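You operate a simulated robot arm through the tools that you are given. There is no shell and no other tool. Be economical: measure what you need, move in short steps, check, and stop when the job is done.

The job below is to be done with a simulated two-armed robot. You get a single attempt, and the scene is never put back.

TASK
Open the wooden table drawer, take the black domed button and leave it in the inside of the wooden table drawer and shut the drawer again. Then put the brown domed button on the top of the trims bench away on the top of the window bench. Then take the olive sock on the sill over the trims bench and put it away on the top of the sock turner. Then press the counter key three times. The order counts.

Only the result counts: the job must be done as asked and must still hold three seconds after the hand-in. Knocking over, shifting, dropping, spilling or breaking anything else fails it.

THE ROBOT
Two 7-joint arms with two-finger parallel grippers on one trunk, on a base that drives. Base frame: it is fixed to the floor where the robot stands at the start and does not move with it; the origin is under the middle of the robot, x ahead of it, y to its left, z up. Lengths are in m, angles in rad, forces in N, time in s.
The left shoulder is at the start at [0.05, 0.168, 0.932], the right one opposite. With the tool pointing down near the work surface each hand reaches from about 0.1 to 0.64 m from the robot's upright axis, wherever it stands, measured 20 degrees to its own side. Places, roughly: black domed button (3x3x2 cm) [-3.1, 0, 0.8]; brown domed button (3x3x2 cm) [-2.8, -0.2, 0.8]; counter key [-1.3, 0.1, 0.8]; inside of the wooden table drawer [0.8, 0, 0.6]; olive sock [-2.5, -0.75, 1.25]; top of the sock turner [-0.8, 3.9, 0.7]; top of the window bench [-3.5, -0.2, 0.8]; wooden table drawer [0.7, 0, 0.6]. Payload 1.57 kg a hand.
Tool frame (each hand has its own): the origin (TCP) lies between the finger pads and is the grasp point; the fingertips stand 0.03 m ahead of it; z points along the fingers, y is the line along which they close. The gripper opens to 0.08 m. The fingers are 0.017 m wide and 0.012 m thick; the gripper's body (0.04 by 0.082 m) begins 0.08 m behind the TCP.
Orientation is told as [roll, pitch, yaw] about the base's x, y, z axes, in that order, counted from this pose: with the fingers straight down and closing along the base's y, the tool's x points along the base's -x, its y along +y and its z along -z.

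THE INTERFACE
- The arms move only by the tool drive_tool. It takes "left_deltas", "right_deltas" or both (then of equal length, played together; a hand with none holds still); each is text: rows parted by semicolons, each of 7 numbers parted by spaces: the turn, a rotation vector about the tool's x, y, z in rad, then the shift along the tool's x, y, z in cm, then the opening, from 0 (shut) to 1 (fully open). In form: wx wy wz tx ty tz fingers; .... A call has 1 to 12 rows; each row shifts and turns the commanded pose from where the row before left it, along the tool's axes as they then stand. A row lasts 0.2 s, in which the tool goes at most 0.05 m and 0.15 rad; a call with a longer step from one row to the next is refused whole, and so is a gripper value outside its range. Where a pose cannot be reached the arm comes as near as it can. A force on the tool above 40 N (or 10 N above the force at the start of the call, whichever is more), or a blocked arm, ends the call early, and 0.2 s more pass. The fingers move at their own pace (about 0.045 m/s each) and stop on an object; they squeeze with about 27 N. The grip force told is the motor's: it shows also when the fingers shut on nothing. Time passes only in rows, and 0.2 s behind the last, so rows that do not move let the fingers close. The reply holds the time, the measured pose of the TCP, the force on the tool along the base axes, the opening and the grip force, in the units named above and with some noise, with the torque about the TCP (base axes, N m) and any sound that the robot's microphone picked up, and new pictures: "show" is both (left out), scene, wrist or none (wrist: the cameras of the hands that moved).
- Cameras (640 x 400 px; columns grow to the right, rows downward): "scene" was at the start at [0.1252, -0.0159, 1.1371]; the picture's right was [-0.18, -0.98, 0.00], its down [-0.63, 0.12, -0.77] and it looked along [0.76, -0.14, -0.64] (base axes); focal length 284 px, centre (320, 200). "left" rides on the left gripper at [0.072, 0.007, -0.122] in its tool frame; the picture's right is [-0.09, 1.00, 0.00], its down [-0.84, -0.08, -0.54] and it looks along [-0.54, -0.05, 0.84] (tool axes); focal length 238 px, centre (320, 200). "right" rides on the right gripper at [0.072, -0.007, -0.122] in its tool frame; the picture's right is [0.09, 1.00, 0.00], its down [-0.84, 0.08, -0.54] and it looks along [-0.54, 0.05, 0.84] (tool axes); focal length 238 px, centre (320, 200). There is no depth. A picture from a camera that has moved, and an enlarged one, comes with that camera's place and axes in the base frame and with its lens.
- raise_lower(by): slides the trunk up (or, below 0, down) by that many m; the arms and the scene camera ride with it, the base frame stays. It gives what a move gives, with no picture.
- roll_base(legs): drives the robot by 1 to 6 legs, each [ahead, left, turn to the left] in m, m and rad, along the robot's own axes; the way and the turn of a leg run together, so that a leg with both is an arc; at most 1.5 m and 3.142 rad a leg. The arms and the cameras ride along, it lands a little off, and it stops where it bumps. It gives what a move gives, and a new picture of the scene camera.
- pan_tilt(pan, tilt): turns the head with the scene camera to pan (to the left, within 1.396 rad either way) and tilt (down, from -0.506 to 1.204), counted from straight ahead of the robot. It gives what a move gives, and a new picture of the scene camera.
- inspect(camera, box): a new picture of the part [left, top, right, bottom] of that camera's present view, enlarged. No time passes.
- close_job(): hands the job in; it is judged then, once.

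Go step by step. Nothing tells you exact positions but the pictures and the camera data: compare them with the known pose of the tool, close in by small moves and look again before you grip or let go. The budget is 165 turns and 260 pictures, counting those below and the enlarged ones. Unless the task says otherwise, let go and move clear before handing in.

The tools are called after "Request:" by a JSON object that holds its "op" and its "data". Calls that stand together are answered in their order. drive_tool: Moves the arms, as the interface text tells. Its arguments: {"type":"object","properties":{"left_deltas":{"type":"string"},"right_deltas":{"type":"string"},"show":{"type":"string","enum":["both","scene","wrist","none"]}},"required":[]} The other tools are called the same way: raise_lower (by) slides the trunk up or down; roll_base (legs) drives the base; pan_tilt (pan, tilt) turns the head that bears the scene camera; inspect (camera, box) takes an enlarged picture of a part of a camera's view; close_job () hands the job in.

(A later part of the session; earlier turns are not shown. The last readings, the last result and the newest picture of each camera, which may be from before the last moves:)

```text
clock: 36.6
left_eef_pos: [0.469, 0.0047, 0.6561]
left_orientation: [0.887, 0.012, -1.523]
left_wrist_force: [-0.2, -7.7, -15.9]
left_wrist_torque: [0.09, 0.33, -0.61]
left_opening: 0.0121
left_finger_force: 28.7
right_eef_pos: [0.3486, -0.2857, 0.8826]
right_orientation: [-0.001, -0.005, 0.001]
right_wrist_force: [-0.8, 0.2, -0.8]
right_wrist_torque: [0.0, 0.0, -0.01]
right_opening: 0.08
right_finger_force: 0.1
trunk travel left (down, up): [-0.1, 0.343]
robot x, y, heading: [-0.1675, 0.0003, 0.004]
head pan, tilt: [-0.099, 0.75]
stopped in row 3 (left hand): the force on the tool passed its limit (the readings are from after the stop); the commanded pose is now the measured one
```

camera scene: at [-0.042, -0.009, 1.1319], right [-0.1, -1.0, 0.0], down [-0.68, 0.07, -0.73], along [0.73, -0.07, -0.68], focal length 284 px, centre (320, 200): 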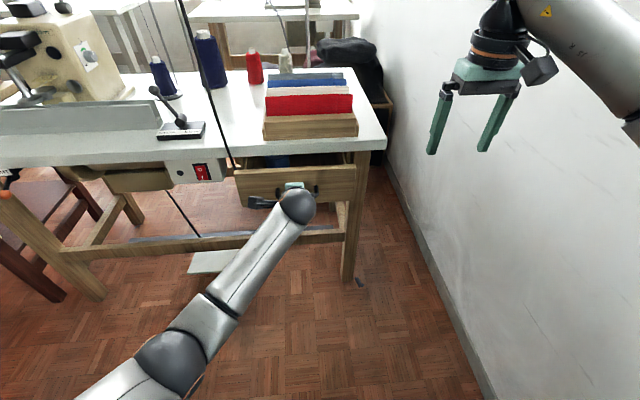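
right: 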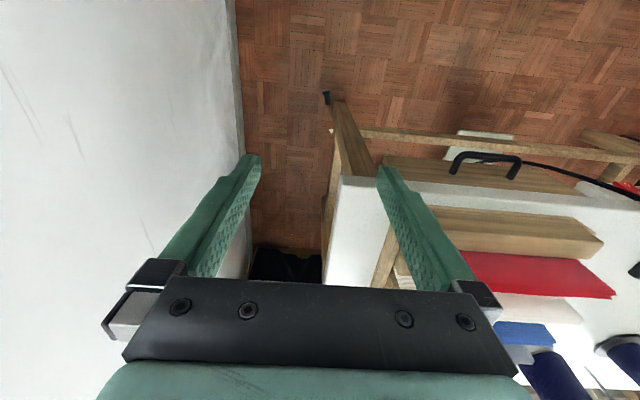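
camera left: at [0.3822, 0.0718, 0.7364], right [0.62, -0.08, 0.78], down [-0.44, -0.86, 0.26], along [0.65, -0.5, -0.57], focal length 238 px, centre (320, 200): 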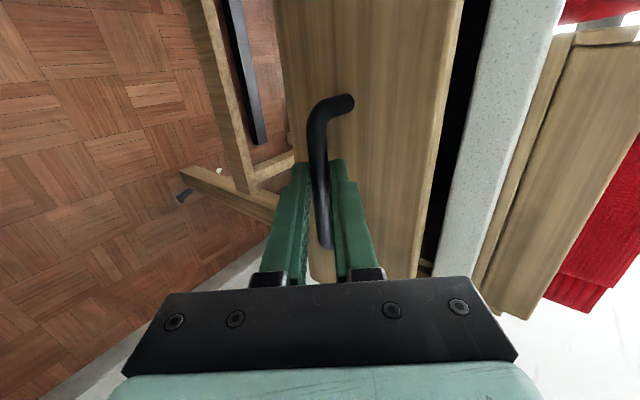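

Progress has nearly stalled. I'll let go fully, check the drawer and the hand's free position, then regrip.

Request:
{"op": "drive_tool", "data": {"left_deltas": "0 0 0 0 0 0 0.4;0 0 0 0 0 0 0.4;0 0 0 0 0 0 0.4", "show": "both"}}

Request:
{"op": "inspect", "data": {"camera": "scene", "box": [200, 130, 400, 255]}}

```text
clock: 37.4
left_eef_pos: [0.47, 0.0071, 0.6585]
left_orientation: [0.896, 0.009, -1.523]
left_wrist_force: [0.0, 0.8, -0.1]
left_wrist_torque: [-0.02, -0.02, 0.01]
left_opening: 0.0321
left_finger_force: 0.1
right_eef_pos: [0.3485, -0.2852, 0.8843]
right_orientation: [0.002, -0.006, -0.001]
right_wrist_force: [0.5, -0.1, -0.3]
right_wrist_torque: [0.0, 0.01, 0.01]
right_opening: 0.0801
right_finger_force: 0.0
trunk travel left (down, up): [-0.1, 0.343]
robot x, y, heading: [-0.1686, -0.0011, 0.003]
head pan, tilt: [-0.099, 0.75]
camera scene: at [-0.0432, -0.009, 1.132], right [-0.1, -1.0, 0.0], down [-0.68, 0.07, -0.73], along [0.73, -0.07, -0.68], focal length 284 px, centre (320, 200)
camera left: at [0.3751, 0.073, 0.7417], right [0.63, -0.07, 0.78], down [-0.43, -0.86, 0.27], along [0.65, -0.5, -0.57], focal length 238 px, centre (320, 200)
```

scene: 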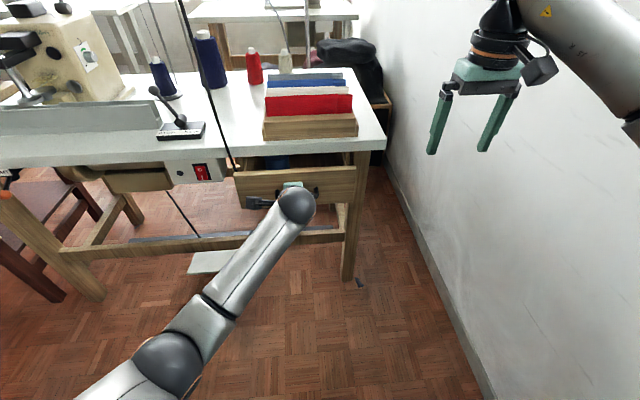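
left: 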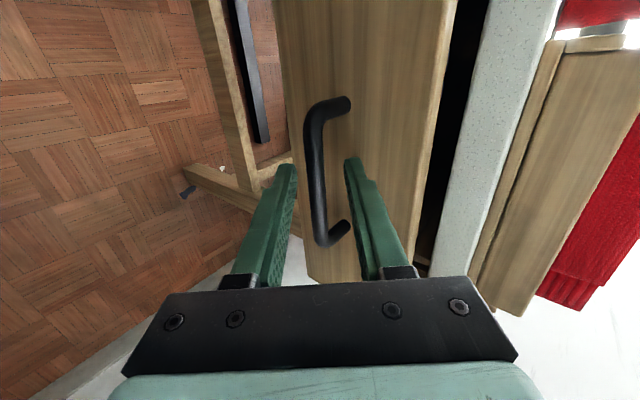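

```text
3.20 times, centred on (300, 192) of scene
camera zoom: at [-0.0432, -0.009, 1.132], right [-0.1, -1.0, 0.0], down [-0.68, 0.07, -0.73], along [0.73, -0.07, -0.68], focal length 910 px, centre (384, 224)
```

zoom: 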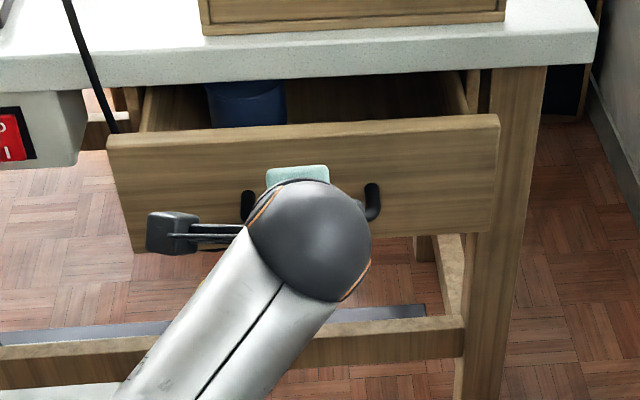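

Free force is zero, and the bar is still between the fingers. I regrip and pull again with the direction corrected for the present tilt.

Request:
{"op": "drive_tool", "data": {"left_deltas": "0 0 0 0 0 0 0;0 0 0 0 0 0 0;0 0 0 0 0 0 0", "show": "none"}}

Request:
{"op": "drive_tool", "data": {"left_deltas": "0 0 0 0 -0.7 -0.75 0;0 0 0 0 -1.3 -1.5 0;0 0 0 0 -1.3 -1.5 0;0 0 0 0 -1.3 -1.5 0;0 0 0 0 -1.3 -1.5 0", "show": "wrist"}}

```text
clock: 38.2
left_eef_pos: [0.4691, 0.0056, 0.6581]
left_orientation: [0.892, 0.011, -1.523]
left_wrist_force: [-0.5, 0.1, -8.6]
left_wrist_torque: [0.31, 0.14, -0.34]
left_opening: 0.012
left_finger_force: 29.3
right_eef_pos: [0.3482, -0.2847, 0.8828]
right_orientation: [0.002, -0.003, 0.0]
right_wrist_force: [-0.4, -0.3, -0.6]
right_wrist_torque: [-0.01, 0.03, 0.03]
right_opening: 0.0802
right_finger_force: 0.1
trunk travel left (down, up): [-0.1, 0.343]
robot x, y, heading: [-0.1667, -0.0042, 0.0]
head pan, tilt: [-0.099, 0.75]
```

```text
clock: 38.6
left_eef_pos: [0.4657, 0.0072, 0.6591]
left_orientation: [0.877, 0.012, -1.52]
left_wrist_force: [-0.3, -6.6, -18.0]
left_wrist_torque: [-0.01, 0.35, -0.75]
left_opening: 0.0122
left_finger_force: 29.3
right_eef_pos: [0.3492, -0.2839, 0.8832]
right_orientation: [0.002, -0.004, -0.001]
right_wrist_force: [0.3, 0.2, -0.9]
right_wrist_torque: [0.01, 0.0, -0.02]
right_opening: 0.08
right_finger_force: 0.0
trunk travel left (down, up): [-0.1, 0.343]
robot x, y, heading: [-0.1662, 0.0004, 0.001]
head pan, tilt: [-0.099, 0.75]
stopped in row 1 (left hand): the force on the tool passed its limit (the readings are from after the stop); the commanded pose is now the measured one
camera left: at [0.3721, 0.0727, 0.7421], right [0.64, -0.07, 0.77], down [-0.42, -0.86, 0.28], along [0.64, -0.5, -0.58], focal length 238 px, centre (320, 200)
```

left: 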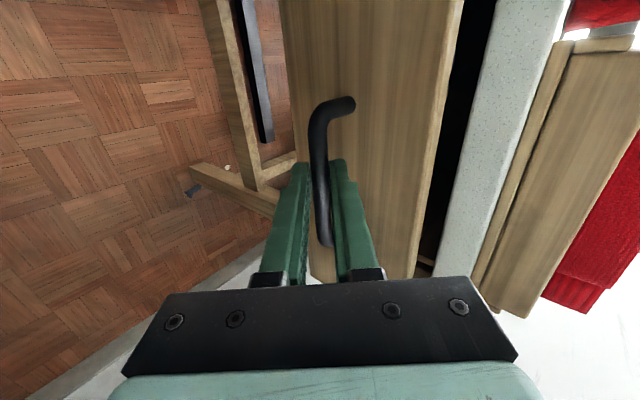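

The hand seems to be slipping on the bar while the drawer stays at about 7.5 cm open. I'll make a tiny pull to read the resisting force.

Request:
{"op": "drive_tool", "data": {"left_deltas": "0 0 0 0 -0.3 0.25 0;0 0 0 0 0 0 0", "show": "none"}}

Request:
{"op": "drive_tool", "data": {"left_deltas": "0 0 0 0 -0.26 -0.3 0;0 0 0 0 0 0 0", "show": "none"}}

Request:
{"op": "drive_tool", "data": {"left_deltas": "0 0 0 0 -0.26 -0.3 0;0 0 0 0 0 0 0", "show": "none"}}

```text
clock: 39.2
left_eef_pos: [0.4679, 0.0054, 0.657]
left_orientation: [0.889, 0.008, -1.518]
left_wrist_force: [0.6, -8.8, -18.7]
left_wrist_torque: [0.66, 0.3, 0.04]
left_opening: 0.0124
left_finger_force: 29.0
right_eef_pos: [0.3499, -0.285, 0.8827]
right_orientation: [0.002, -0.003, 0.0]
right_wrist_force: [0.7, 0.6, 0.4]
right_wrist_torque: [0.02, -0.01, 0.03]
right_opening: 0.0799
right_finger_force: 0.1
trunk travel left (down, up): [-0.1, 0.343]
robot x, y, heading: [-0.1658, 0.0016, 0.004]
head pan, tilt: [-0.099, 0.75]
```

```text
clock: 39.8
left_eef_pos: [0.4632, 0.0065, 0.6584]
left_orientation: [0.884, 0.009, -1.518]
left_wrist_force: [0.2, -9.2, -32.0]
left_wrist_torque: [0.21, 0.48, -0.39]
left_opening: 0.0122
left_finger_force: 28.8
right_eef_pos: [0.3498, -0.2846, 0.8824]
right_orientation: [0.003, -0.002, 0.0]
right_wrist_force: [0.0, 0.0, -0.3]
right_wrist_torque: [0.0, -0.04, 0.01]
right_opening: 0.0801
right_finger_force: 0.0
trunk travel left (down, up): [-0.1, 0.343]
robot x, y, heading: [-0.1663, 0.0003, 0.002]
head pan, tilt: [-0.099, 0.75]
```

```text
clock: 40.4
left_eef_pos: [0.4631, 0.008, 0.6607]
left_orientation: [0.885, 0.012, -1.514]
left_wrist_force: [0.1, -10.5, -39.0]
left_wrist_torque: [0.24, 0.63, -0.45]
left_opening: 0.0121
left_finger_force: 29.1
right_eef_pos: [0.3491, -0.2851, 0.8814]
right_orientation: [0.002, -0.002, -0.001]
right_wrist_force: [-0.1, 0.9, 0.7]
right_wrist_torque: [0.0, 0.03, 0.03]
right_opening: 0.0798
right_finger_force: 0.0
trunk travel left (down, up): [-0.1, 0.343]
robot x, y, heading: [-0.1678, 0.0013, -0.001]
head pan, tilt: [-0.099, 0.75]
```

The load is almost purely vertical, so the tilted grip is slipping upward. Now that the bar is clear of the table edge, I'll open, tilt the hand more steeply, and take the bar with a better hooking angle.

Request:
{"op": "drive_tool", "data": {"left_deltas": "0 0 0 0 0 0 0.5;0 0 0 0 0 0 0.5;0 0 0 0 0 0 0.5;0.12 0 0 0 0 0.4 0.5;0.12 0 0 0 0 0.4 0.5;0.12 0 0 0 0 0.2 0.5;0.12 0 0 0 0 0.2 0.5", "show": "wrist"}}

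```text
clock: 42.0
left_eef_pos: [0.4655, 0.0068, 0.6486]
left_orientation: [0.404, 0.009, -1.519]
left_wrist_force: [0.3, 0.4, -0.7]
left_wrist_torque: [0.0, -0.01, 0.01]
left_opening: 0.0403
left_finger_force: 0.0
right_eef_pos: [0.3469, -0.285, 0.8835]
right_orientation: [0.004, -0.005, 0.001]
right_wrist_force: [0.0, -0.4, -0.2]
right_wrist_torque: [-0.01, 0.01, -0.02]
right_opening: 0.0799
right_finger_force: 0.0
trunk travel left (down, up): [-0.1, 0.343]
robot x, y, heading: [-0.1711, -0.0028, 0.003]
head pan, tilt: [-0.099, 0.75]
camera left: at [0.4195, 0.0752, 0.7642], right [0.92, -0.05, 0.39], down [-0.24, -0.85, 0.46], along [0.31, -0.52, -0.8], focal length 238 px, centre (320, 200)
```

left: 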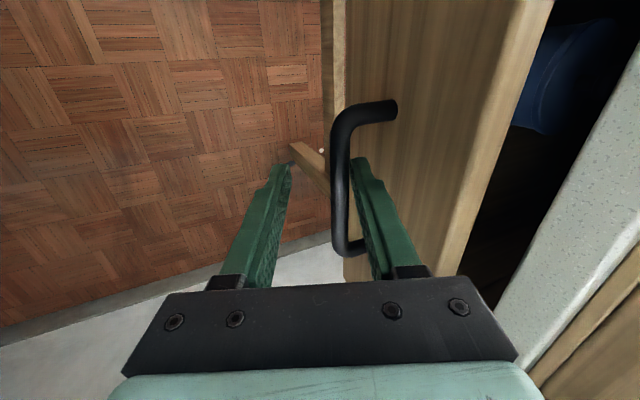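

The steep pose puts the inner finger squarely behind the bar. I'll pull by hooking with the fingers left loose, which avoids the vertical load.

Request:
{"op": "drive_tool", "data": {"left_deltas": "0 0 0 0 -1.38 -0.59 0.5;0 0 0 0 -1.38 -0.59 0.5;0 0 0 0 -1.38 -0.59 0.5;0 0 0 0 -1.38 -0.59 0.5;0 0 0 0 -1.38 -0.59 0.5;0 0 0 0 -1.38 -0.59 0.5;0 0 0 0 -1.38 -0.59 0.5;0 0 0 0 -1.38 -0.59 0.5"}}

```text
clock: 43.8
left_eef_pos: [0.3563, 0.0028, 0.6651]
left_orientation: [0.442, 0.006, -1.514]
left_wrist_force: [1.0, -0.5, 1.4]
left_wrist_torque: [0.02, -0.1, 0.0]
left_opening: 0.0406
left_finger_force: 0.0
right_eef_pos: [0.3481, -0.2848, 0.8846]
right_orientation: [0.003, -0.006, 0.0]
right_wrist_force: [-0.7, 0.2, 0.1]
right_wrist_torque: [0.0, -0.03, 0.0]
right_opening: 0.0801
right_finger_force: 0.0
trunk travel left (down, up): [-0.1, 0.343]
robot x, y, heading: [-0.1665, 0.0009, 0.001]
head pan, tilt: [-0.099, 0.75]
camera scene: at [-0.0432, -0.0091, 1.132], right [-0.1, -1.0, 0.0], down [-0.68, 0.07, -0.73], along [0.73, -0.07, -0.68], focal length 284 px, centre (320, 200)
camera left: at [0.306, 0.0716, 0.7781], right [0.9, -0.04, 0.43], down [-0.25, -0.86, 0.45], along [0.35, -0.52, -0.78], focal length 238 px, centre (320, 200)
```

scene: 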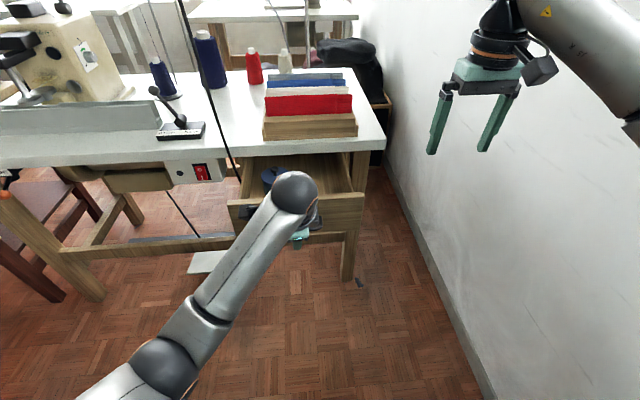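
left: 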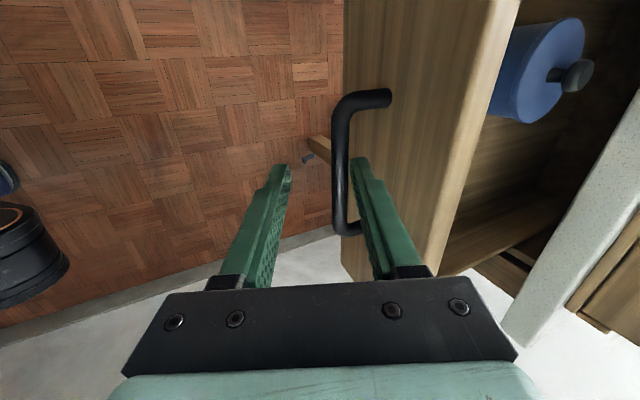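

The drawer is now open by about 19 cm, with a blue jar inside. I lift the left hand off the handle and tuck both arms for driving.

Request:
{"op": "drive_tool", "data": {"left_deltas": "0 0 0 0 0.3 -3 0.5;0 0 0 0 0 -4 0.5;0 0 0 0 0 -5 0.5;0 0 0 0 0 -5 0.5;0 0 0 0 0 -5 0.5;0 0 0 0 0 -3 0.5", "right_deltas": "0 0 0 5 0 0 0.5;0 0 0 5 0 0 0.5;0 0 0 3 0 0 0.5;0 0 0 0 0 0 0.5;0 0 0 0 0 0 0.5;0 0 0 0 0 0 0.5", "show": "scene"}}

Request:
{"op": "pan_tilt", "data": {"pan": 1.39, "tilt": 0.75}}

```text
clock: 45.2
left_eef_pos: [0.2493, -0.0056, 0.882]
left_orientation: [0.409, 0.008, -1.515]
left_wrist_force: [-0.4, 0.3, 0.7]
left_wrist_torque: [-0.02, -0.03, 0.04]
left_opening: 0.0399
left_finger_force: 0.1
right_eef_pos: [0.2199, -0.2848, 0.8817]
right_orientation: [0.002, -0.006, 0.001]
right_wrist_force: [0.2, -0.3, 0.2]
right_wrist_torque: [-0.01, 0.01, -0.01]
right_opening: 0.0401
right_finger_force: 0.1
trunk travel left (down, up): [-0.1, 0.343]
robot x, y, heading: [-0.1653, 0.0003, 0.001]
head pan, tilt: [-0.099, 0.75]
camera scene: at [-0.0433, -0.0091, 1.1319], right [-0.1, -1.0, 0.0], down [-0.68, 0.07, -0.73], along [0.73, -0.07, -0.68], focal length 284 px, centre (320, 200)
```

scene: 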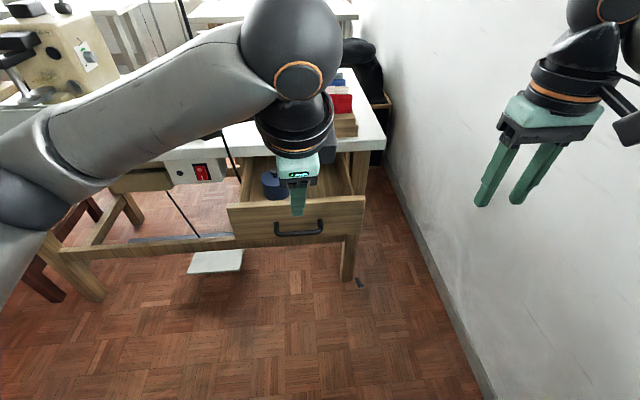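

```text
clock: 46.8
left_eef_pos: [0.25, -0.0056, 0.882]
left_orientation: [0.409, 0.009, -1.521]
left_wrist_force: [0.3, 0.7, -0.4]
left_wrist_torque: [0.02, -0.01, 0.01]
left_opening: 0.0403
left_finger_force: 0.1
right_eef_pos: [0.2185, -0.2836, 0.8835]
right_orientation: [0.002, -0.006, 0.001]
right_wrist_force: [0.6, -0.2, 0.3]
right_wrist_torque: [0.02, 0.06, 0.0]
right_opening: 0.0401
right_finger_force: 0.2
trunk travel left (down, up): [-0.1, 0.343]
robot x, y, heading: [-0.1661, 0.0007, 0.003]
head pan, tilt: [1.389, 0.75]
camera scene: at [-0.1107, 0.0806, 1.1319], right [0.98, -0.18, 0.0], down [-0.12, -0.67, -0.73], along [0.13, 0.72, -0.68], focal length 284 px, centre (320, 200)
```

scene: 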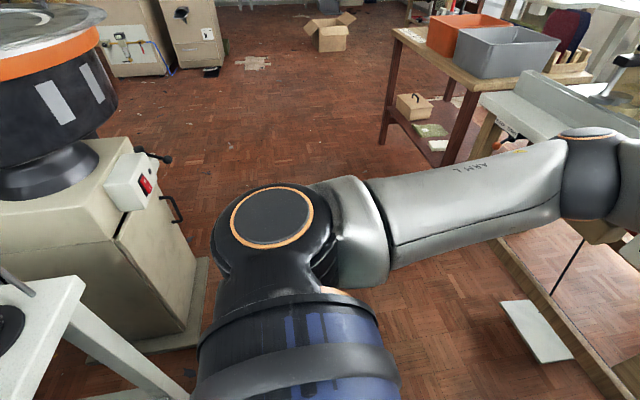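

The exit is to my left, between the cabinet and the sewing table. I'll move ahead a little and then strafe left out of the nook.

Request:
{"op": "roll_base", "data": {"legs": [[0.12, 0, 0], [0, 1.3, 0]]}}

Request:
{"op": "pan_tilt", "data": {"pan": 1.39, "tilt": 0.3}}

```text
clock: 54.1
left_eef_pos: [0.3663, 1.2909, 0.8809]
left_orientation: [0.409, 0.009, -1.51]
left_wrist_force: [0.1, -0.3, -0.6]
left_wrist_torque: [-0.04, 0.0, 0.01]
left_opening: 0.0398
left_finger_force: 0.1
right_eef_pos: [0.336, 1.011, 0.8831]
right_orientation: [0.002, -0.006, 0.007]
right_wrist_force: [0.7, 0.2, -0.5]
right_wrist_torque: [0.0, -0.02, 0.01]
right_opening: 0.0399
right_finger_force: 0.1
trunk travel left (down, up): [-0.1, 0.343]
robot x, y, heading: [-0.0487, 1.288, 0.004]
head pan, tilt: [1.389, 0.75]
camera scene: at [0.0046, 1.3742, 1.1319], right [0.98, -0.17, 0.0], down [-0.12, -0.67, -0.73], along [0.13, 0.72, -0.68], focal length 284 px, centre (320, 200)
```

scene: 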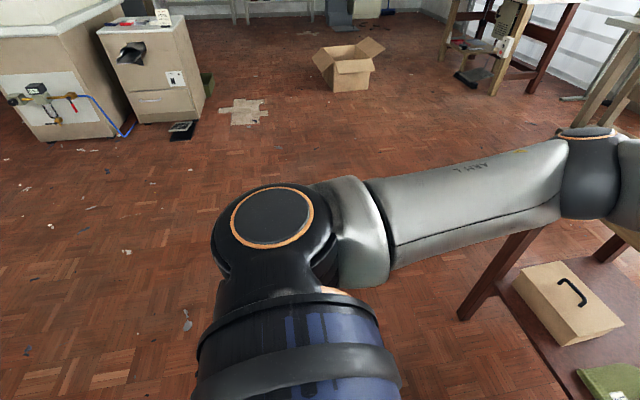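

```text
clock: 55.0
left_eef_pos: [0.3654, 1.291, 0.8813]
left_orientation: [0.407, 0.009, -1.51]
left_wrist_force: [0.2, 0.1, -0.1]
left_wrist_torque: [-0.01, 0.03, 0.03]
left_opening: 0.0398
left_finger_force: 0.1
right_eef_pos: [0.3366, 1.0098, 0.8837]
right_orientation: [0.003, -0.008, 0.006]
right_wrist_force: [-1.3, 0.3, -0.2]
right_wrist_torque: [0.0, 0.04, -0.01]
right_opening: 0.0401
right_finger_force: 0.1
trunk travel left (down, up): [-0.1, 0.343]
robot x, y, heading: [-0.0513, 1.2921, 0.009]
head pan, tilt: [1.389, 0.3]
camera scene: at [0.0065, 1.3845, 1.1722], right [0.98, -0.17, 0.0], down [-0.05, -0.29, -0.96], along [0.17, 0.94, -0.3], focal length 284 px, centre (320, 200)
```

scene: 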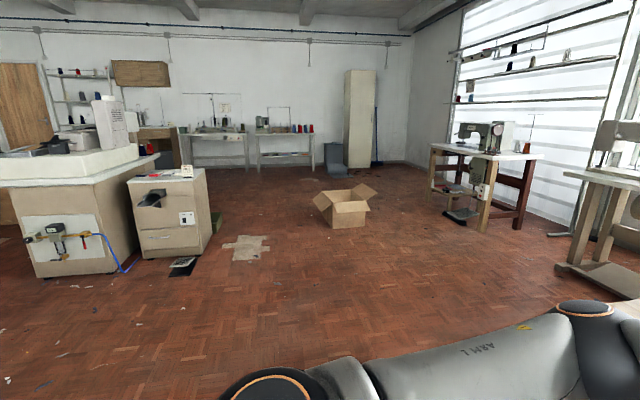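

Open floor here; the small cabinet near [-0.8, 3.9] is the sock turner. I'll turn to face -x and look.

Request:
{"op": "roll_base", "data": {"legs": [[0, 0.4, 0], [0, 0, 2.6]]}}

Request:
{"op": "pan_tilt", "data": {"pan": 0.4, "tilt": 0.3}}

Request:
{"op": "pan_tilt", "data": {"pan": 1.3, "tilt": 0.4}}

```text
clock: 63.7
left_eef_pos: [-0.4157, 1.9003, 0.8818]
left_orientation: [0.409, 0.008, 1.11]
left_wrist_force: [0.7, 0.1, 0.1]
left_wrist_torque: [-0.01, 0.0, 0.01]
left_opening: 0.0399
left_finger_force: 0.1
right_eef_pos: [-0.2515, 2.1295, 0.8827]
right_orientation: [0.002, -0.006, 2.63]
right_wrist_force: [-0.7, 0.3, -0.2]
right_wrist_torque: [0.01, -0.01, 0.0]
right_opening: 0.0398
right_finger_force: 0.1
trunk travel left (down, up): [-0.1, 0.343]
robot x, y, heading: [-0.0533, 1.6921, 2.632]
head pan, tilt: [1.389, 0.3]
camera scene: at [-0.1474, 1.6406, 1.1723], right [-0.77, 0.64, 0.0], down [0.19, 0.23, -0.96], along [-0.61, -0.74, -0.3], focal length 284 px, centre (320, 200)
```

scene: 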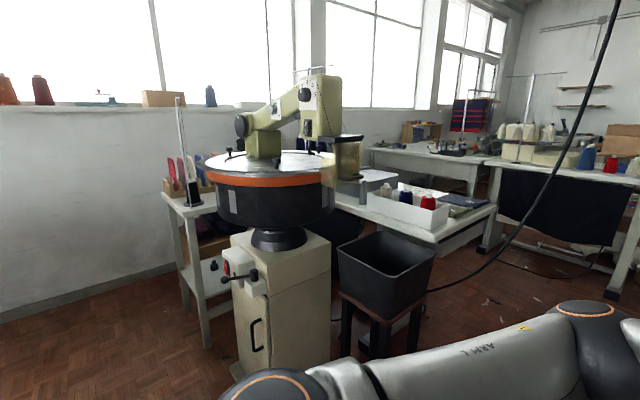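

```text
clock: 64.9
left_eef_pos: [-0.4131, 1.9013, 0.8819]
left_orientation: [0.409, 0.007, 1.113]
left_wrist_force: [0.0, 1.0, -0.8]
left_wrist_torque: [0.0, -0.01, 0.01]
left_opening: 0.0402
left_finger_force: 0.1
right_eef_pos: [-0.2511, 2.1297, 0.8843]
right_orientation: [0.002, -0.007, 2.631]
right_wrist_force: [-0.2, -0.4, -0.5]
right_wrist_torque: [0.0, -0.03, -0.01]
right_opening: 0.0403
right_finger_force: 0.0
trunk travel left (down, up): [-0.1, 0.343]
robot x, y, heading: [-0.0533, 1.6928, 2.629]
head pan, tilt: [0.4, 0.3]
camera scene: at [-0.1806, 1.7227, 1.1723], right [0.11, 0.99, 0.0], down [0.29, -0.03, -0.96], along [-0.95, 0.11, -0.3], focal length 284 px, centre (320, 200)
```

scene: 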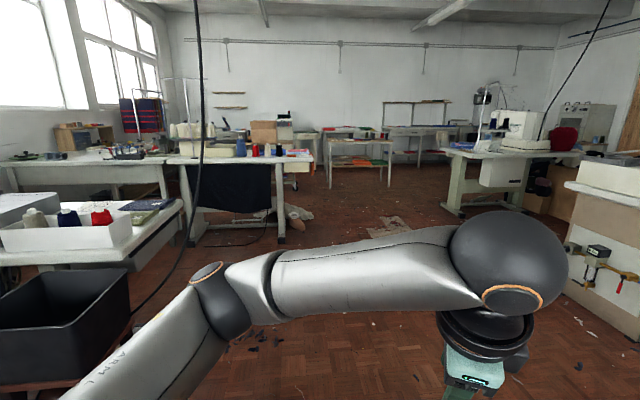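

```text
clock: 66.1
left_eef_pos: [-0.4157, 1.9017, 0.8814]
left_orientation: [0.409, 0.01, 1.113]
left_wrist_force: [-0.1, -0.1, 0.5]
left_wrist_torque: [-0.01, 0.01, 0.0]
left_opening: 0.04
left_finger_force: 0.0
right_eef_pos: [-0.2514, 2.1301, 0.8837]
right_orientation: [0.003, -0.004, 2.63]
right_wrist_force: [-0.4, 0.4, -0.4]
right_wrist_torque: [0.05, 0.01, -0.04]
right_opening: 0.04
right_finger_force: 0.0
trunk travel left (down, up): [-0.1, 0.343]
robot x, y, heading: [-0.0561, 1.6912, 2.63]
head pan, tilt: [1.3, 0.4]
camera scene: at [-0.1531, 1.6467, 1.163], right [-0.71, 0.7, 0.0], down [0.27, 0.28, -0.92], along [-0.65, -0.65, -0.39], focal length 284 px, centre (320, 200)
```

scene: 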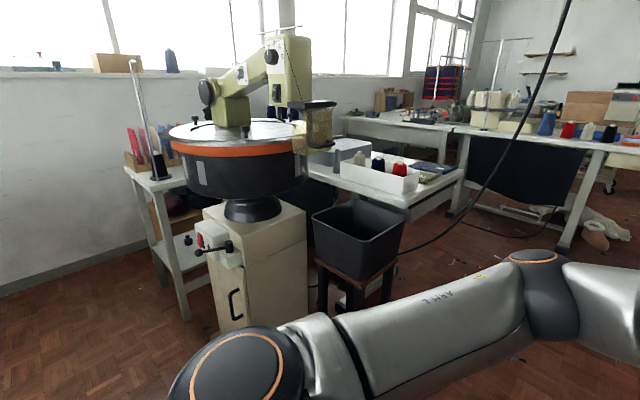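

I see the bin, a table with a white box, an aisle beyond it, and then the benches by the window. I'll face -x, drive ahead and look into the aisle.

Request:
{"op": "roll_base", "data": {"legs": [[0, 0, 0.51], [1.3, 0, 0]]}}

Request:
{"op": "pan_tilt", "data": {"pan": 0.85, "tilt": 0.45}}

```text
clock: 74.1
left_eef_pos: [-1.7692, 1.7166, 0.8815]
left_orientation: [0.408, 0.009, 1.609]
left_wrist_force: [0.5, -0.5, -0.5]
left_wrist_torque: [-0.01, 0.01, 0.01]
left_opening: 0.0402
left_finger_force: 0.1
right_eef_pos: [-1.7344, 1.9955, 0.8836]
right_orientation: [0.001, -0.006, 3.126]
right_wrist_force: [0.9, -0.3, 0.9]
right_wrist_torque: [-0.02, 0.04, 0.01]
right_opening: 0.0395
right_finger_force: 0.1
trunk travel left (down, up): [-0.1, 0.343]
robot x, y, heading: [-1.3516, 1.7076, 3.128]
head pan, tilt: [1.3, 0.4]
camera scene: at [-1.4172, 1.6175, 1.163], right [-0.96, 0.28, 0.0], down [0.11, 0.37, -0.92], along [-0.26, -0.88, -0.39], focal length 284 px, centre (320, 200)
```

scene: 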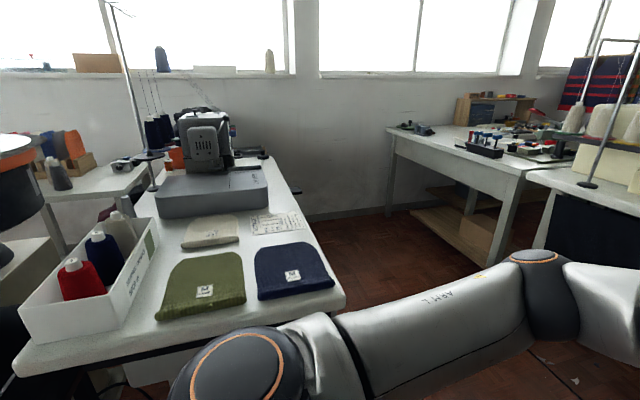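

```text
clock: 75.0
left_eef_pos: [-1.7691, 1.7163, 0.882]
left_orientation: [0.408, 0.008, 1.609]
left_wrist_force: [0.2, 0.6, -1.9]
left_wrist_torque: [-0.01, 0.02, 0.0]
left_opening: 0.0398
left_finger_force: 0.0
right_eef_pos: [-1.7335, 1.9957, 0.8831]
right_orientation: [0.002, -0.004, 3.129]
right_wrist_force: [0.3, -0.9, 0.4]
right_wrist_torque: [0.02, 0.0, 0.02]
right_opening: 0.0399
right_finger_force: 0.1
trunk travel left (down, up): [-0.1, 0.343]
robot x, y, heading: [-1.3522, 1.7079, 3.127]
head pan, tilt: [0.85, 0.45]
camera scene: at [-1.4528, 1.6382, 1.1584], right [-0.74, 0.67, 0.0], down [0.29, 0.32, -0.9], along [-0.6, -0.67, -0.44], focal length 284 px, centre (320, 200)
```

scene: 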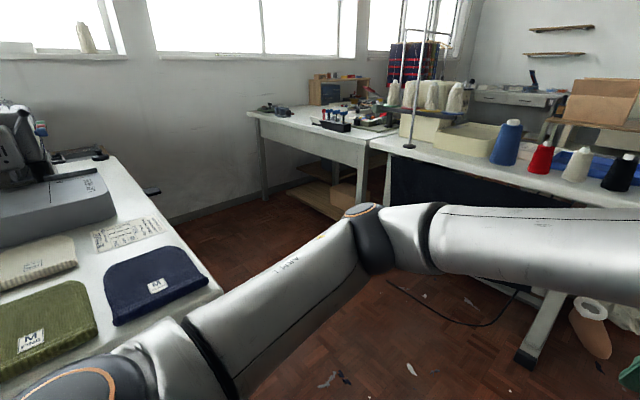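

The trims bench front edge is at about x = -2.56 (y from -0.45 to 0.72), and the aisle is centred near x = -2.1. I'll turn to face -y and enter the aisle.

Request:
{"op": "roll_base", "data": {"legs": [[0, -0.2, 0], [0, 0, 1.585], [0, -0.72, 0], [0.9, 0, 0]]}}

Request:
{"op": "pan_tilt", "data": {"pan": -0.75, "tilt": 0.35}}

```text
clock: 88.3
left_eef_pos: [-2.0702, 0.5911, 0.8821]
left_orientation: [0.408, 0.008, -3.085]
left_wrist_force: [-0.5, 0.1, -0.6]
left_wrist_torque: [0.02, 0.02, -0.01]
left_opening: 0.0398
left_finger_force: 0.1
right_eef_pos: [-2.351, 0.6218, 0.8827]
right_orientation: [0.001, -0.005, -1.565]
right_wrist_force: [-1.0, -0.4, 0.3]
right_wrist_torque: [0.01, -0.04, 0.03]
right_opening: 0.0402
right_finger_force: 0.0
trunk travel left (down, up): [-0.1, 0.343]
robot x, y, heading: [-2.069, 1.0084, -1.563]
head pan, tilt: [0.85, 0.45]
camera scene: at [-1.9975, 0.9084, 1.1584], right [-0.66, -0.75, 0.0], down [-0.33, 0.29, -0.9], along [0.68, -0.59, -0.44], focal length 284 px, centre (320, 200)
```

scene: 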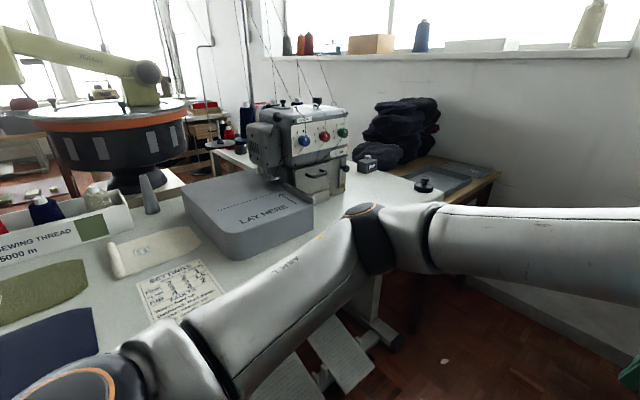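

```text
clock: 90.0
left_eef_pos: [-2.0715, 0.5922, 0.8814]
left_orientation: [0.407, 0.008, -3.085]
left_wrist_force: [-0.4, -0.3, -0.3]
left_wrist_torque: [-0.02, 0.01, 0.04]
left_opening: 0.04
left_finger_force: 0.0
right_eef_pos: [-2.3499, 0.6215, 0.8829]
right_orientation: [0.001, -0.005, -1.568]
right_wrist_force: [0.1, -0.5, -0.5]
right_wrist_torque: [-0.02, 0.0, -0.01]
right_opening: 0.0401
right_finger_force: 0.0
trunk travel left (down, up): [-0.1, 0.343]
robot x, y, heading: [-2.0677, 1.0119, -1.564]
head pan, tilt: [-0.75, 0.351]
camera scene: at [-2.1299, 0.9003, 1.1676], right [-0.74, 0.68, 0.0], down [0.23, 0.25, -0.94], along [-0.64, -0.69, -0.34], focal length 284 px, centre (320, 200)
```

scene: 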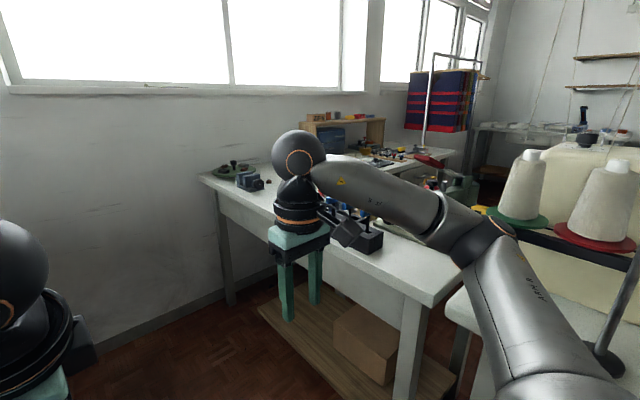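

I'm in the aisle, with the trims bench to my right. I'll drive on, raise the trunk for clearance and a better view, then turn to face the bench.

Request:
{"op": "roll_base", "data": {"legs": [[0.85, 0, 0]]}}

Request:
{"op": "raise_lower", "data": {"by": 0.25}}

Request:
{"op": "roll_base", "data": {"legs": [[0, 0, -1.575]]}}

Request:
{"op": "pan_tilt", "data": {"pan": 0, "tilt": 0.6}}

```text
clock: 94.5
left_eef_pos: [-2.0569, -0.2539, 0.882]
left_orientation: [0.409, 0.008, -3.073]
left_wrist_force: [-0.2, -0.2, -0.6]
left_wrist_torque: [0.02, 0.0, 0.01]
left_opening: 0.04
left_finger_force: 0.0
right_eef_pos: [-2.3367, -0.2274, 0.8836]
right_orientation: [0.003, -0.003, -1.556]
right_wrist_force: [0.0, -0.4, 0.1]
right_wrist_torque: [0.02, -0.01, 0.04]
right_opening: 0.0401
right_finger_force: 0.1
trunk travel left (down, up): [-0.1, 0.343]
robot x, y, heading: [-2.0581, 0.1619, -1.56]
head pan, tilt: [-0.75, 0.351]
camera scene: at [-2.1201, 0.0533, 1.1676], right [-0.74, 0.67, 0.0], down [0.23, 0.25, -0.94], along [-0.63, -0.7, -0.34], focal length 284 px, centre (320, 200)
```

scene: 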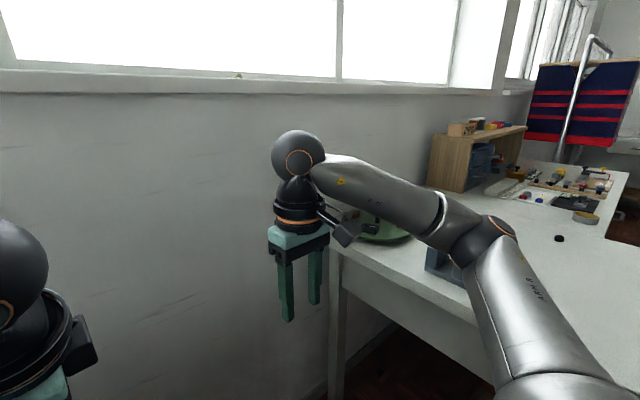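

```text
clock: 97.1
left_eef_pos: [-2.0578, -0.2542, 1.1317]
left_orientation: [0.408, 0.009, -3.073]
left_wrist_force: [-1.1, -0.2, 0.1]
left_wrist_torque: [-0.01, 0.02, -0.02]
left_opening: 0.0399
left_finger_force: 0.0
right_eef_pos: [-2.338, -0.2274, 1.1342]
right_orientation: [0.003, -0.005, -1.556]
right_wrist_force: [-0.2, 0.0, 0.2]
right_wrist_torque: [0.0, -0.02, 0.0]
right_opening: 0.04
right_finger_force: 0.1
trunk travel left (down, up): [-0.35, 0.093]
robot x, y, heading: [-2.0604, 0.1624, -1.555]
head pan, tilt: [-0.75, 0.351]
```

```text
clock: 101.3
left_eef_pos: [-2.4766, 0.1666, 1.1325]
left_orientation: [0.408, 0.009, 1.625]
left_wrist_force: [-0.4, -0.1, 0.8]
left_wrist_torque: [0.03, -0.01, 0.01]
left_opening: 0.0403
left_finger_force: 0.1
right_eef_pos: [-2.4455, 0.446, 1.1333]
right_orientation: [0.002, -0.005, -3.14]
right_wrist_force: [0.3, 0.1, -0.1]
right_wrist_torque: [0.02, 0.03, 0.02]
right_opening: 0.0399
right_finger_force: 0.1
trunk travel left (down, up): [-0.35, 0.093]
robot x, y, heading: [-2.0582, 0.1606, -3.139]
head pan, tilt: [-0.75, 0.351]
camera scene: at [-2.1665, 0.2257, 1.4176], right [0.68, 0.73, 0.0], down [0.25, -0.23, -0.94], along [-0.69, 0.64, -0.34], focal length 284 px, centre (320, 200)
```

scene: 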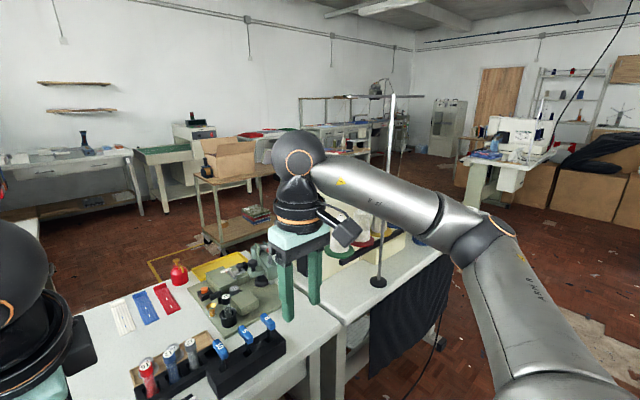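

```text
clock: 102.4
left_eef_pos: [-2.4757, 0.1663, 1.1321]
left_orientation: [0.409, 0.009, 1.626]
left_wrist_force: [-0.6, -0.3, 0.0]
left_wrist_torque: [-0.03, 0.03, -0.02]
left_opening: 0.04
left_finger_force: 0.1
right_eef_pos: [-2.4463, 0.4451, 1.1328]
right_orientation: [0.001, -0.005, -3.139]
right_wrist_force: [-0.4, -0.3, 0.4]
right_wrist_torque: [0.0, 0.0, 0.01]
right_opening: 0.0401
right_finger_force: 0.1
trunk travel left (down, up): [-0.35, 0.093]
robot x, y, heading: [-2.059, 0.1587, -3.135]
head pan, tilt: [0.0, 0.6]
camera scene: at [-2.1867, 0.1621, 1.3948], right [0.0, 1.0, 0.0], down [0.56, 0.0, -0.83], along [-0.83, 0.0, -0.56], focal length 284 px, centre (320, 200)
```

scene: 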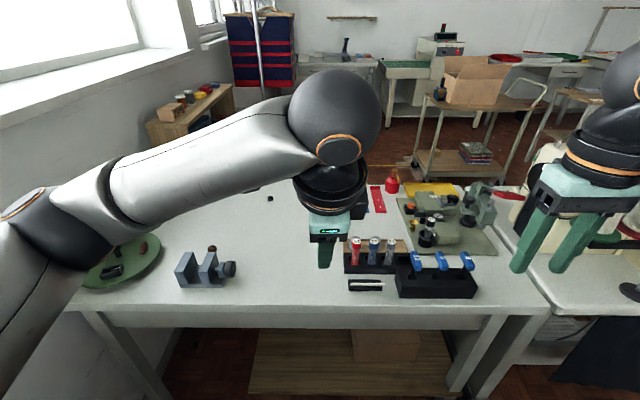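

My left arm blocks the view. I'll move the left hand to the left and return it to the straight-down pose.

Request:
{"op": "drive_tool", "data": {"left_deltas": "0.136 0 0 4 0 0 0.5;0.136 0 0 4 0 0 0.5;0.136 0 0 4 0 0 0.5;0 0 -0.15 3 0 0 0.5;0 0 -0.15 0 0 0 0.5;0 0 -0.15 0 0 0 0.5;0 0 -0.15 0 0 0 0.5;0 0 -0.15 0 0 0 0.5;0 0 -0.15 0 0 0 0.5;0 0 -0.15 0 0 0 0.5;0 0 -0.15 0 0 0 0.5;0 0 -0.15 0 0 0 0.5", "show": "none"}}

Request:
{"op": "drive_tool", "data": {"left_deltas": "0 0 -0.15 4 0 0 0.5;0 0 0 4 0 0 0.5", "show": "both"}}

```text
clock: 105.0
left_eef_pos: [-2.4682, 0.0154, 1.1335]
left_orientation: [0.009, 0.003, 2.977]
left_wrist_force: [0.1, -0.6, 0.6]
left_wrist_torque: [-0.02, 0.03, 0.01]
left_opening: 0.0399
left_finger_force: 0.2
right_eef_pos: [-2.4463, 0.4457, 1.1334]
right_orientation: [0.001, -0.005, -3.141]
right_wrist_force: [-0.2, 0.0, 0.0]
right_wrist_torque: [0.05, 0.0, -0.02]
right_opening: 0.04
right_finger_force: 0.1
trunk travel left (down, up): [-0.35, 0.093]
robot x, y, heading: [-2.058, 0.1624, -3.143]
head pan, tilt: [0.0, 0.6]
```

```text
clock: 105.6
left_eef_pos: [-2.3869, 0.0087, 1.1346]
left_orientation: [0.01, 0.001, 3.125]
left_wrist_force: [0.4, -0.5, 0.3]
left_wrist_torque: [-0.02, 0.03, 0.0]
left_opening: 0.0396
left_finger_force: 0.0
right_eef_pos: [-2.4461, 0.4457, 1.133]
right_orientation: [0.001, -0.007, -3.139]
right_wrist_force: [-0.2, -0.7, -0.2]
right_wrist_torque: [-0.02, -0.01, 0.03]
right_opening: 0.04
right_finger_force: 0.1
trunk travel left (down, up): [-0.35, 0.093]
robot x, y, heading: [-2.0624, 0.1606, -3.144]
head pan, tilt: [0.0, 0.6]
camera scene: at [-2.1864, 0.1622, 1.3948], right [0.0, 1.0, 0.0], down [0.56, 0.0, -0.83], along [-0.83, 0.0, -0.56], focal length 284 px, centre (320, 200)
camera left: at [-2.3154, 0.0021, 1.2562], right [-0.11, -0.99, 0.01], down [-0.84, 0.1, 0.54], along [-0.54, 0.05, -0.84], focal length 238 px, centre (320, 200)
```

scene: 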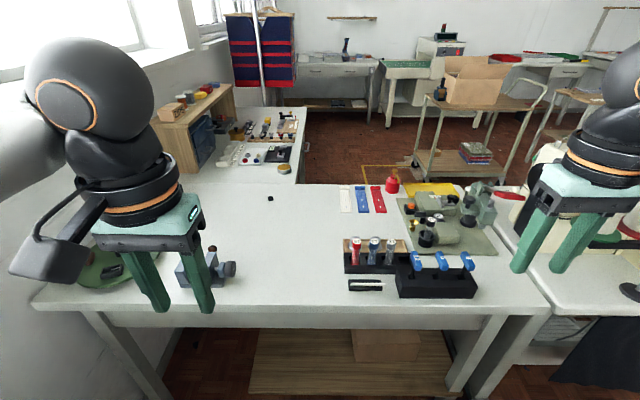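
left: 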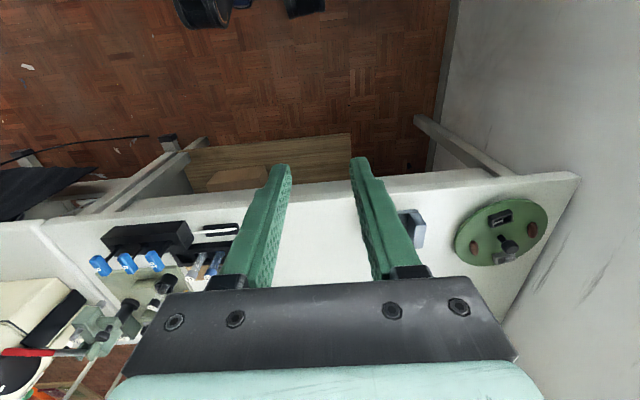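

I see the L-shaped pair: the trims bench in front and the window bench beyond. A small black item sits near [-3.08, -0.03] and something brown is by the grey vise. I'll zoom in on both.

Request:
{"op": "inspect", "data": {"camera": "scene", "box": [70, 110, 330, 310]}}

Request:
{"op": "inspect", "data": {"camera": "left", "box": [360, 160, 580, 300]}}

Request:
{"op": "pan_tilt", "data": {"pan": 0.9, "tilt": 0.3}}

```text
2.00 times, centred on (200, 210) of scene
camera zoom: at [-2.1864, 0.1622, 1.3948], right [0.0, 1.0, 0.0], down [0.56, 0.0, -0.83], along [-0.83, 0.0, -0.56], focal length 569 px, centre (560, 180)
```

zoom: 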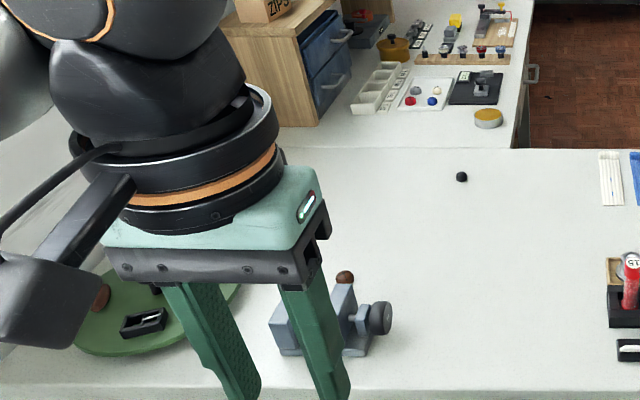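

```text
2.86 times, centred on (470, 230) of left
camera zoom: at [-2.3154, 0.0021, 1.2562], right [-0.11, -0.99, 0.01], down [-0.84, 0.1, 0.54], along [-0.54, 0.05, -0.84], focal length 681 px, centre (-109, 114)
```

zoom: 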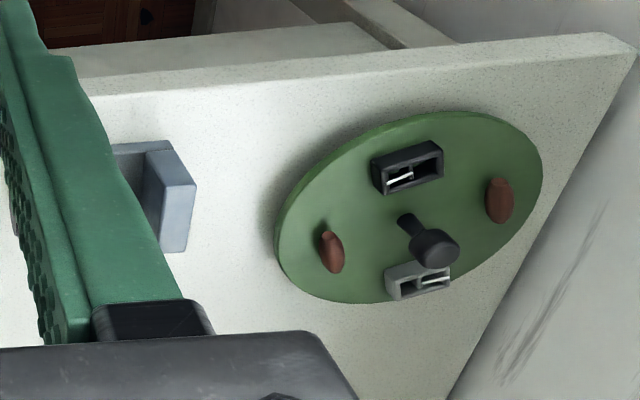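

```text
clock: 106.8
left_eef_pos: [-2.3883, 0.0089, 1.1348]
left_orientation: [0.009, -0.001, 3.123]
left_wrist_force: [-0.6, -0.3, 0.3]
left_wrist_torque: [0.0, -0.02, -0.03]
left_opening: 0.0399
left_finger_force: 0.0
right_eef_pos: [-2.4467, 0.446, 1.1338]
right_orientation: [0.003, -0.004, -3.141]
right_wrist_force: [0.4, 0.3, 0.2]
right_wrist_torque: [0.03, -0.02, -0.01]
right_opening: 0.0401
right_finger_force: 0.1
trunk travel left (down, up): [-0.35, 0.093]
robot x, y, heading: [-2.0565, 0.1618, -3.14]
head pan, tilt: [0.901, 0.3]
camera scene: at [-2.1562, 0.089, 1.4223], right [-0.78, 0.62, 0.0], down [0.18, 0.23, -0.96], along [-0.59, -0.75, -0.3], focal length 284 px, centre (320, 200)
```

scene: 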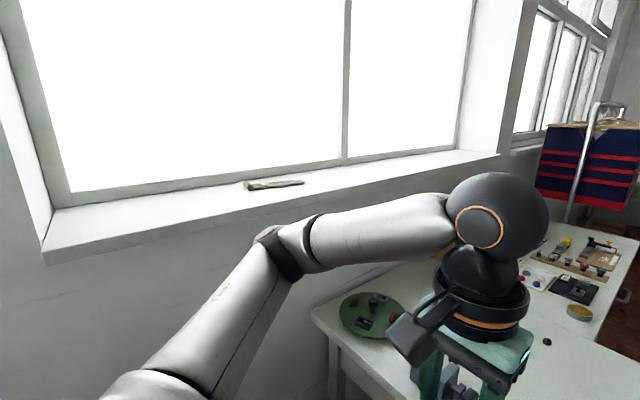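

The black button is near [-3.06, -0.02] on the trims bench, the brown one is by the vise near [-2.81, -0.16], and the olive sock is on the sill near [-2.6, -0.75]. I drive closer to the bench.

Request:
{"op": "roll_base", "data": {"legs": [[0.22, 0, 0]]}}

Request:
{"op": "pan_tilt", "data": {"pan": 0.0, "tilt": 0.95}}

```text
clock: 108.5
left_eef_pos: [-2.6106, 0.0092, 1.1341]
left_orientation: [0.009, 0.0, 3.123]
left_wrist_force: [-0.1, -0.5, 0.3]
left_wrist_torque: [0.0, -0.03, 0.01]
left_opening: 0.04
left_finger_force: 0.0
right_eef_pos: [-2.6681, 0.4469, 1.134]
right_orientation: [0.003, -0.005, 3.141]
right_wrist_force: [-0.2, 0.2, -0.5]
right_wrist_torque: [-0.01, -0.03, 0.02]
right_opening: 0.04
right_finger_force: 0.0
trunk travel left (down, up): [-0.35, 0.093]
robot x, y, heading: [-2.2845, 0.1665, -3.14]
head pan, tilt: [0.901, 0.3]
camera scene: at [-2.3793, 0.0889, 1.4222], right [-0.78, 0.62, 0.0], down [0.18, 0.23, -0.96], along [-0.59, -0.75, -0.3], focal length 284 px, centre (320, 200)
```

scene: 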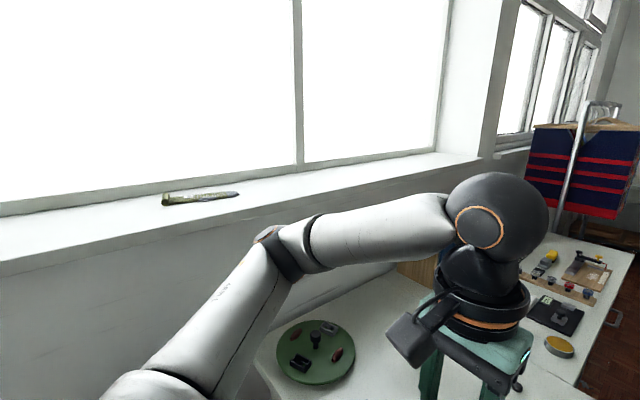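

```text
clock: 109.7
left_eef_pos: [-2.6095, 0.0089, 1.1344]
left_orientation: [0.01, 0.0, 3.121]
left_wrist_force: [-1.3, 0.2, 0.6]
left_wrist_torque: [0.02, 0.06, -0.02]
left_opening: 0.0403
left_finger_force: 0.1
right_eef_pos: [-2.6685, 0.4468, 1.1334]
right_orientation: [0.002, -0.006, 3.141]
right_wrist_force: [1.2, 0.2, 0.2]
right_wrist_torque: [0.04, -0.01, 0.01]
right_opening: 0.0399
right_finger_force: 0.0
trunk travel left (down, up): [-0.35, 0.093]
robot x, y, heading: [-2.2816, 0.1643, -3.14]
head pan, tilt: [0.0, 0.949]
camera scene: at [-2.3933, 0.162, 1.3664], right [0.0, 1.0, 0.0], down [0.81, 0.0, -0.58], along [-0.58, 0.0, -0.81], focal length 284 px, centre (320, 200)
```

scene: 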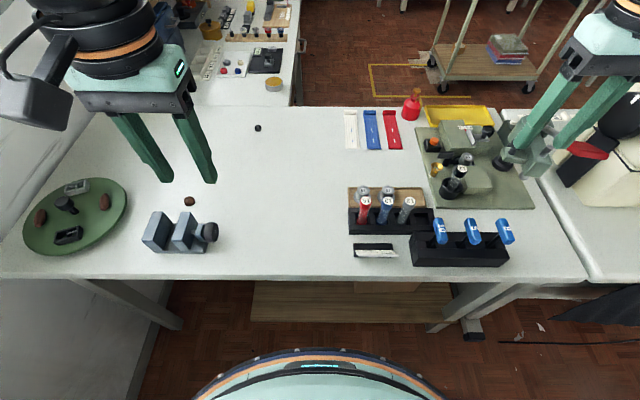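

Both buttons are clear in this view. For the black one I'll reach forward with the left hand tilted about 35°, staying high first.

Request:
{"op": "drive_tool", "data": {"left_deltas": "0 -0.15 0 0 0 0 0.8;0 -0.15 0 0 0 0 0.8;0 -0.15 0 0 0 0 0.8;0 -0.15 0 0 0 0 0.8;0 0 0 -3.7 0.4 2.54 0.8;0 0 0 -3.7 0.4 2.54 0.8;0 0 0 -3.7 0.4 2.54 0.8;0 0 0 -3.7 0.4 2.54 0.8;0 0 0 -3.7 0.4 2.54 0.8;0 0 0 -3.7 0.4 2.54 0.8;0 0 0 -3.7 0.4 2.54 0.8;0 0 0 -3.7 0.4 2.54 0.8"}}

```text
clock: 112.3
left_eef_pos: [-2.971, -0.0125, 1.1334]
left_orientation: [0.013, -0.602, 3.113]
left_wrist_force: [0.2, -1.3, -0.4]
left_wrist_torque: [0.0, 0.02, -0.02]
left_opening: 0.064
left_finger_force: 0.1
right_eef_pos: [-2.6681, 0.4467, 1.1333]
right_orientation: [0.002, -0.006, 3.142]
right_wrist_force: [0.7, 0.2, -0.1]
right_wrist_torque: [0.0, -0.01, -0.01]
right_opening: 0.0397
right_finger_force: 0.1
trunk travel left (down, up): [-0.35, 0.093]
robot x, y, heading: [-2.2791, 0.1617, -3.143]
head pan, tilt: [0.0, 0.949]
camera scene: at [-2.3936, 0.1627, 1.3663], right [0.0, 1.0, 0.0], down [0.81, 0.0, -0.58], along [-0.58, 0.0, -0.81], focal length 284 px, centre (320, 200)
camera left: at [-2.8433, -0.0229, 1.1927], right [-0.1, -0.99, 0.06], down [-0.38, 0.1, 0.92], along [-0.92, 0.07, -0.39], focal length 238 px, centre (320, 200)
```

scene: 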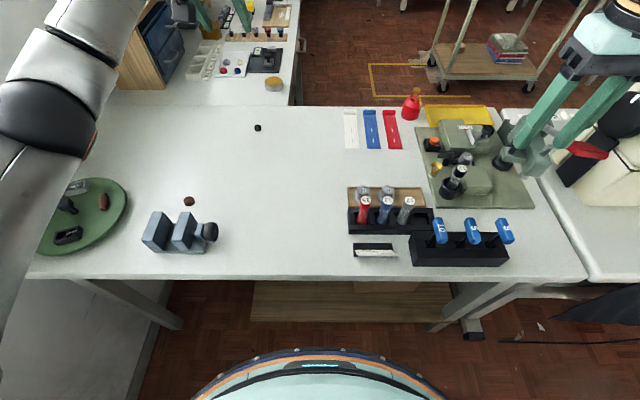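
left: 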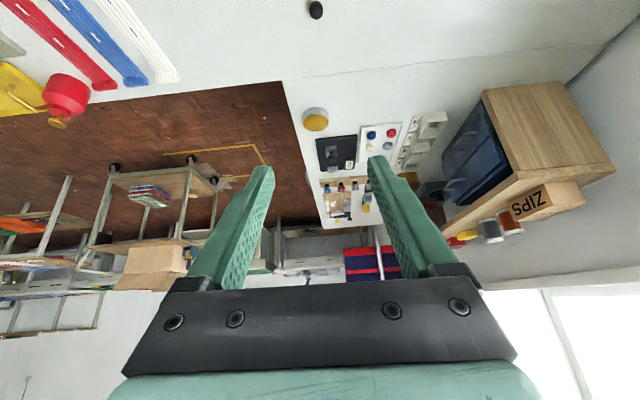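

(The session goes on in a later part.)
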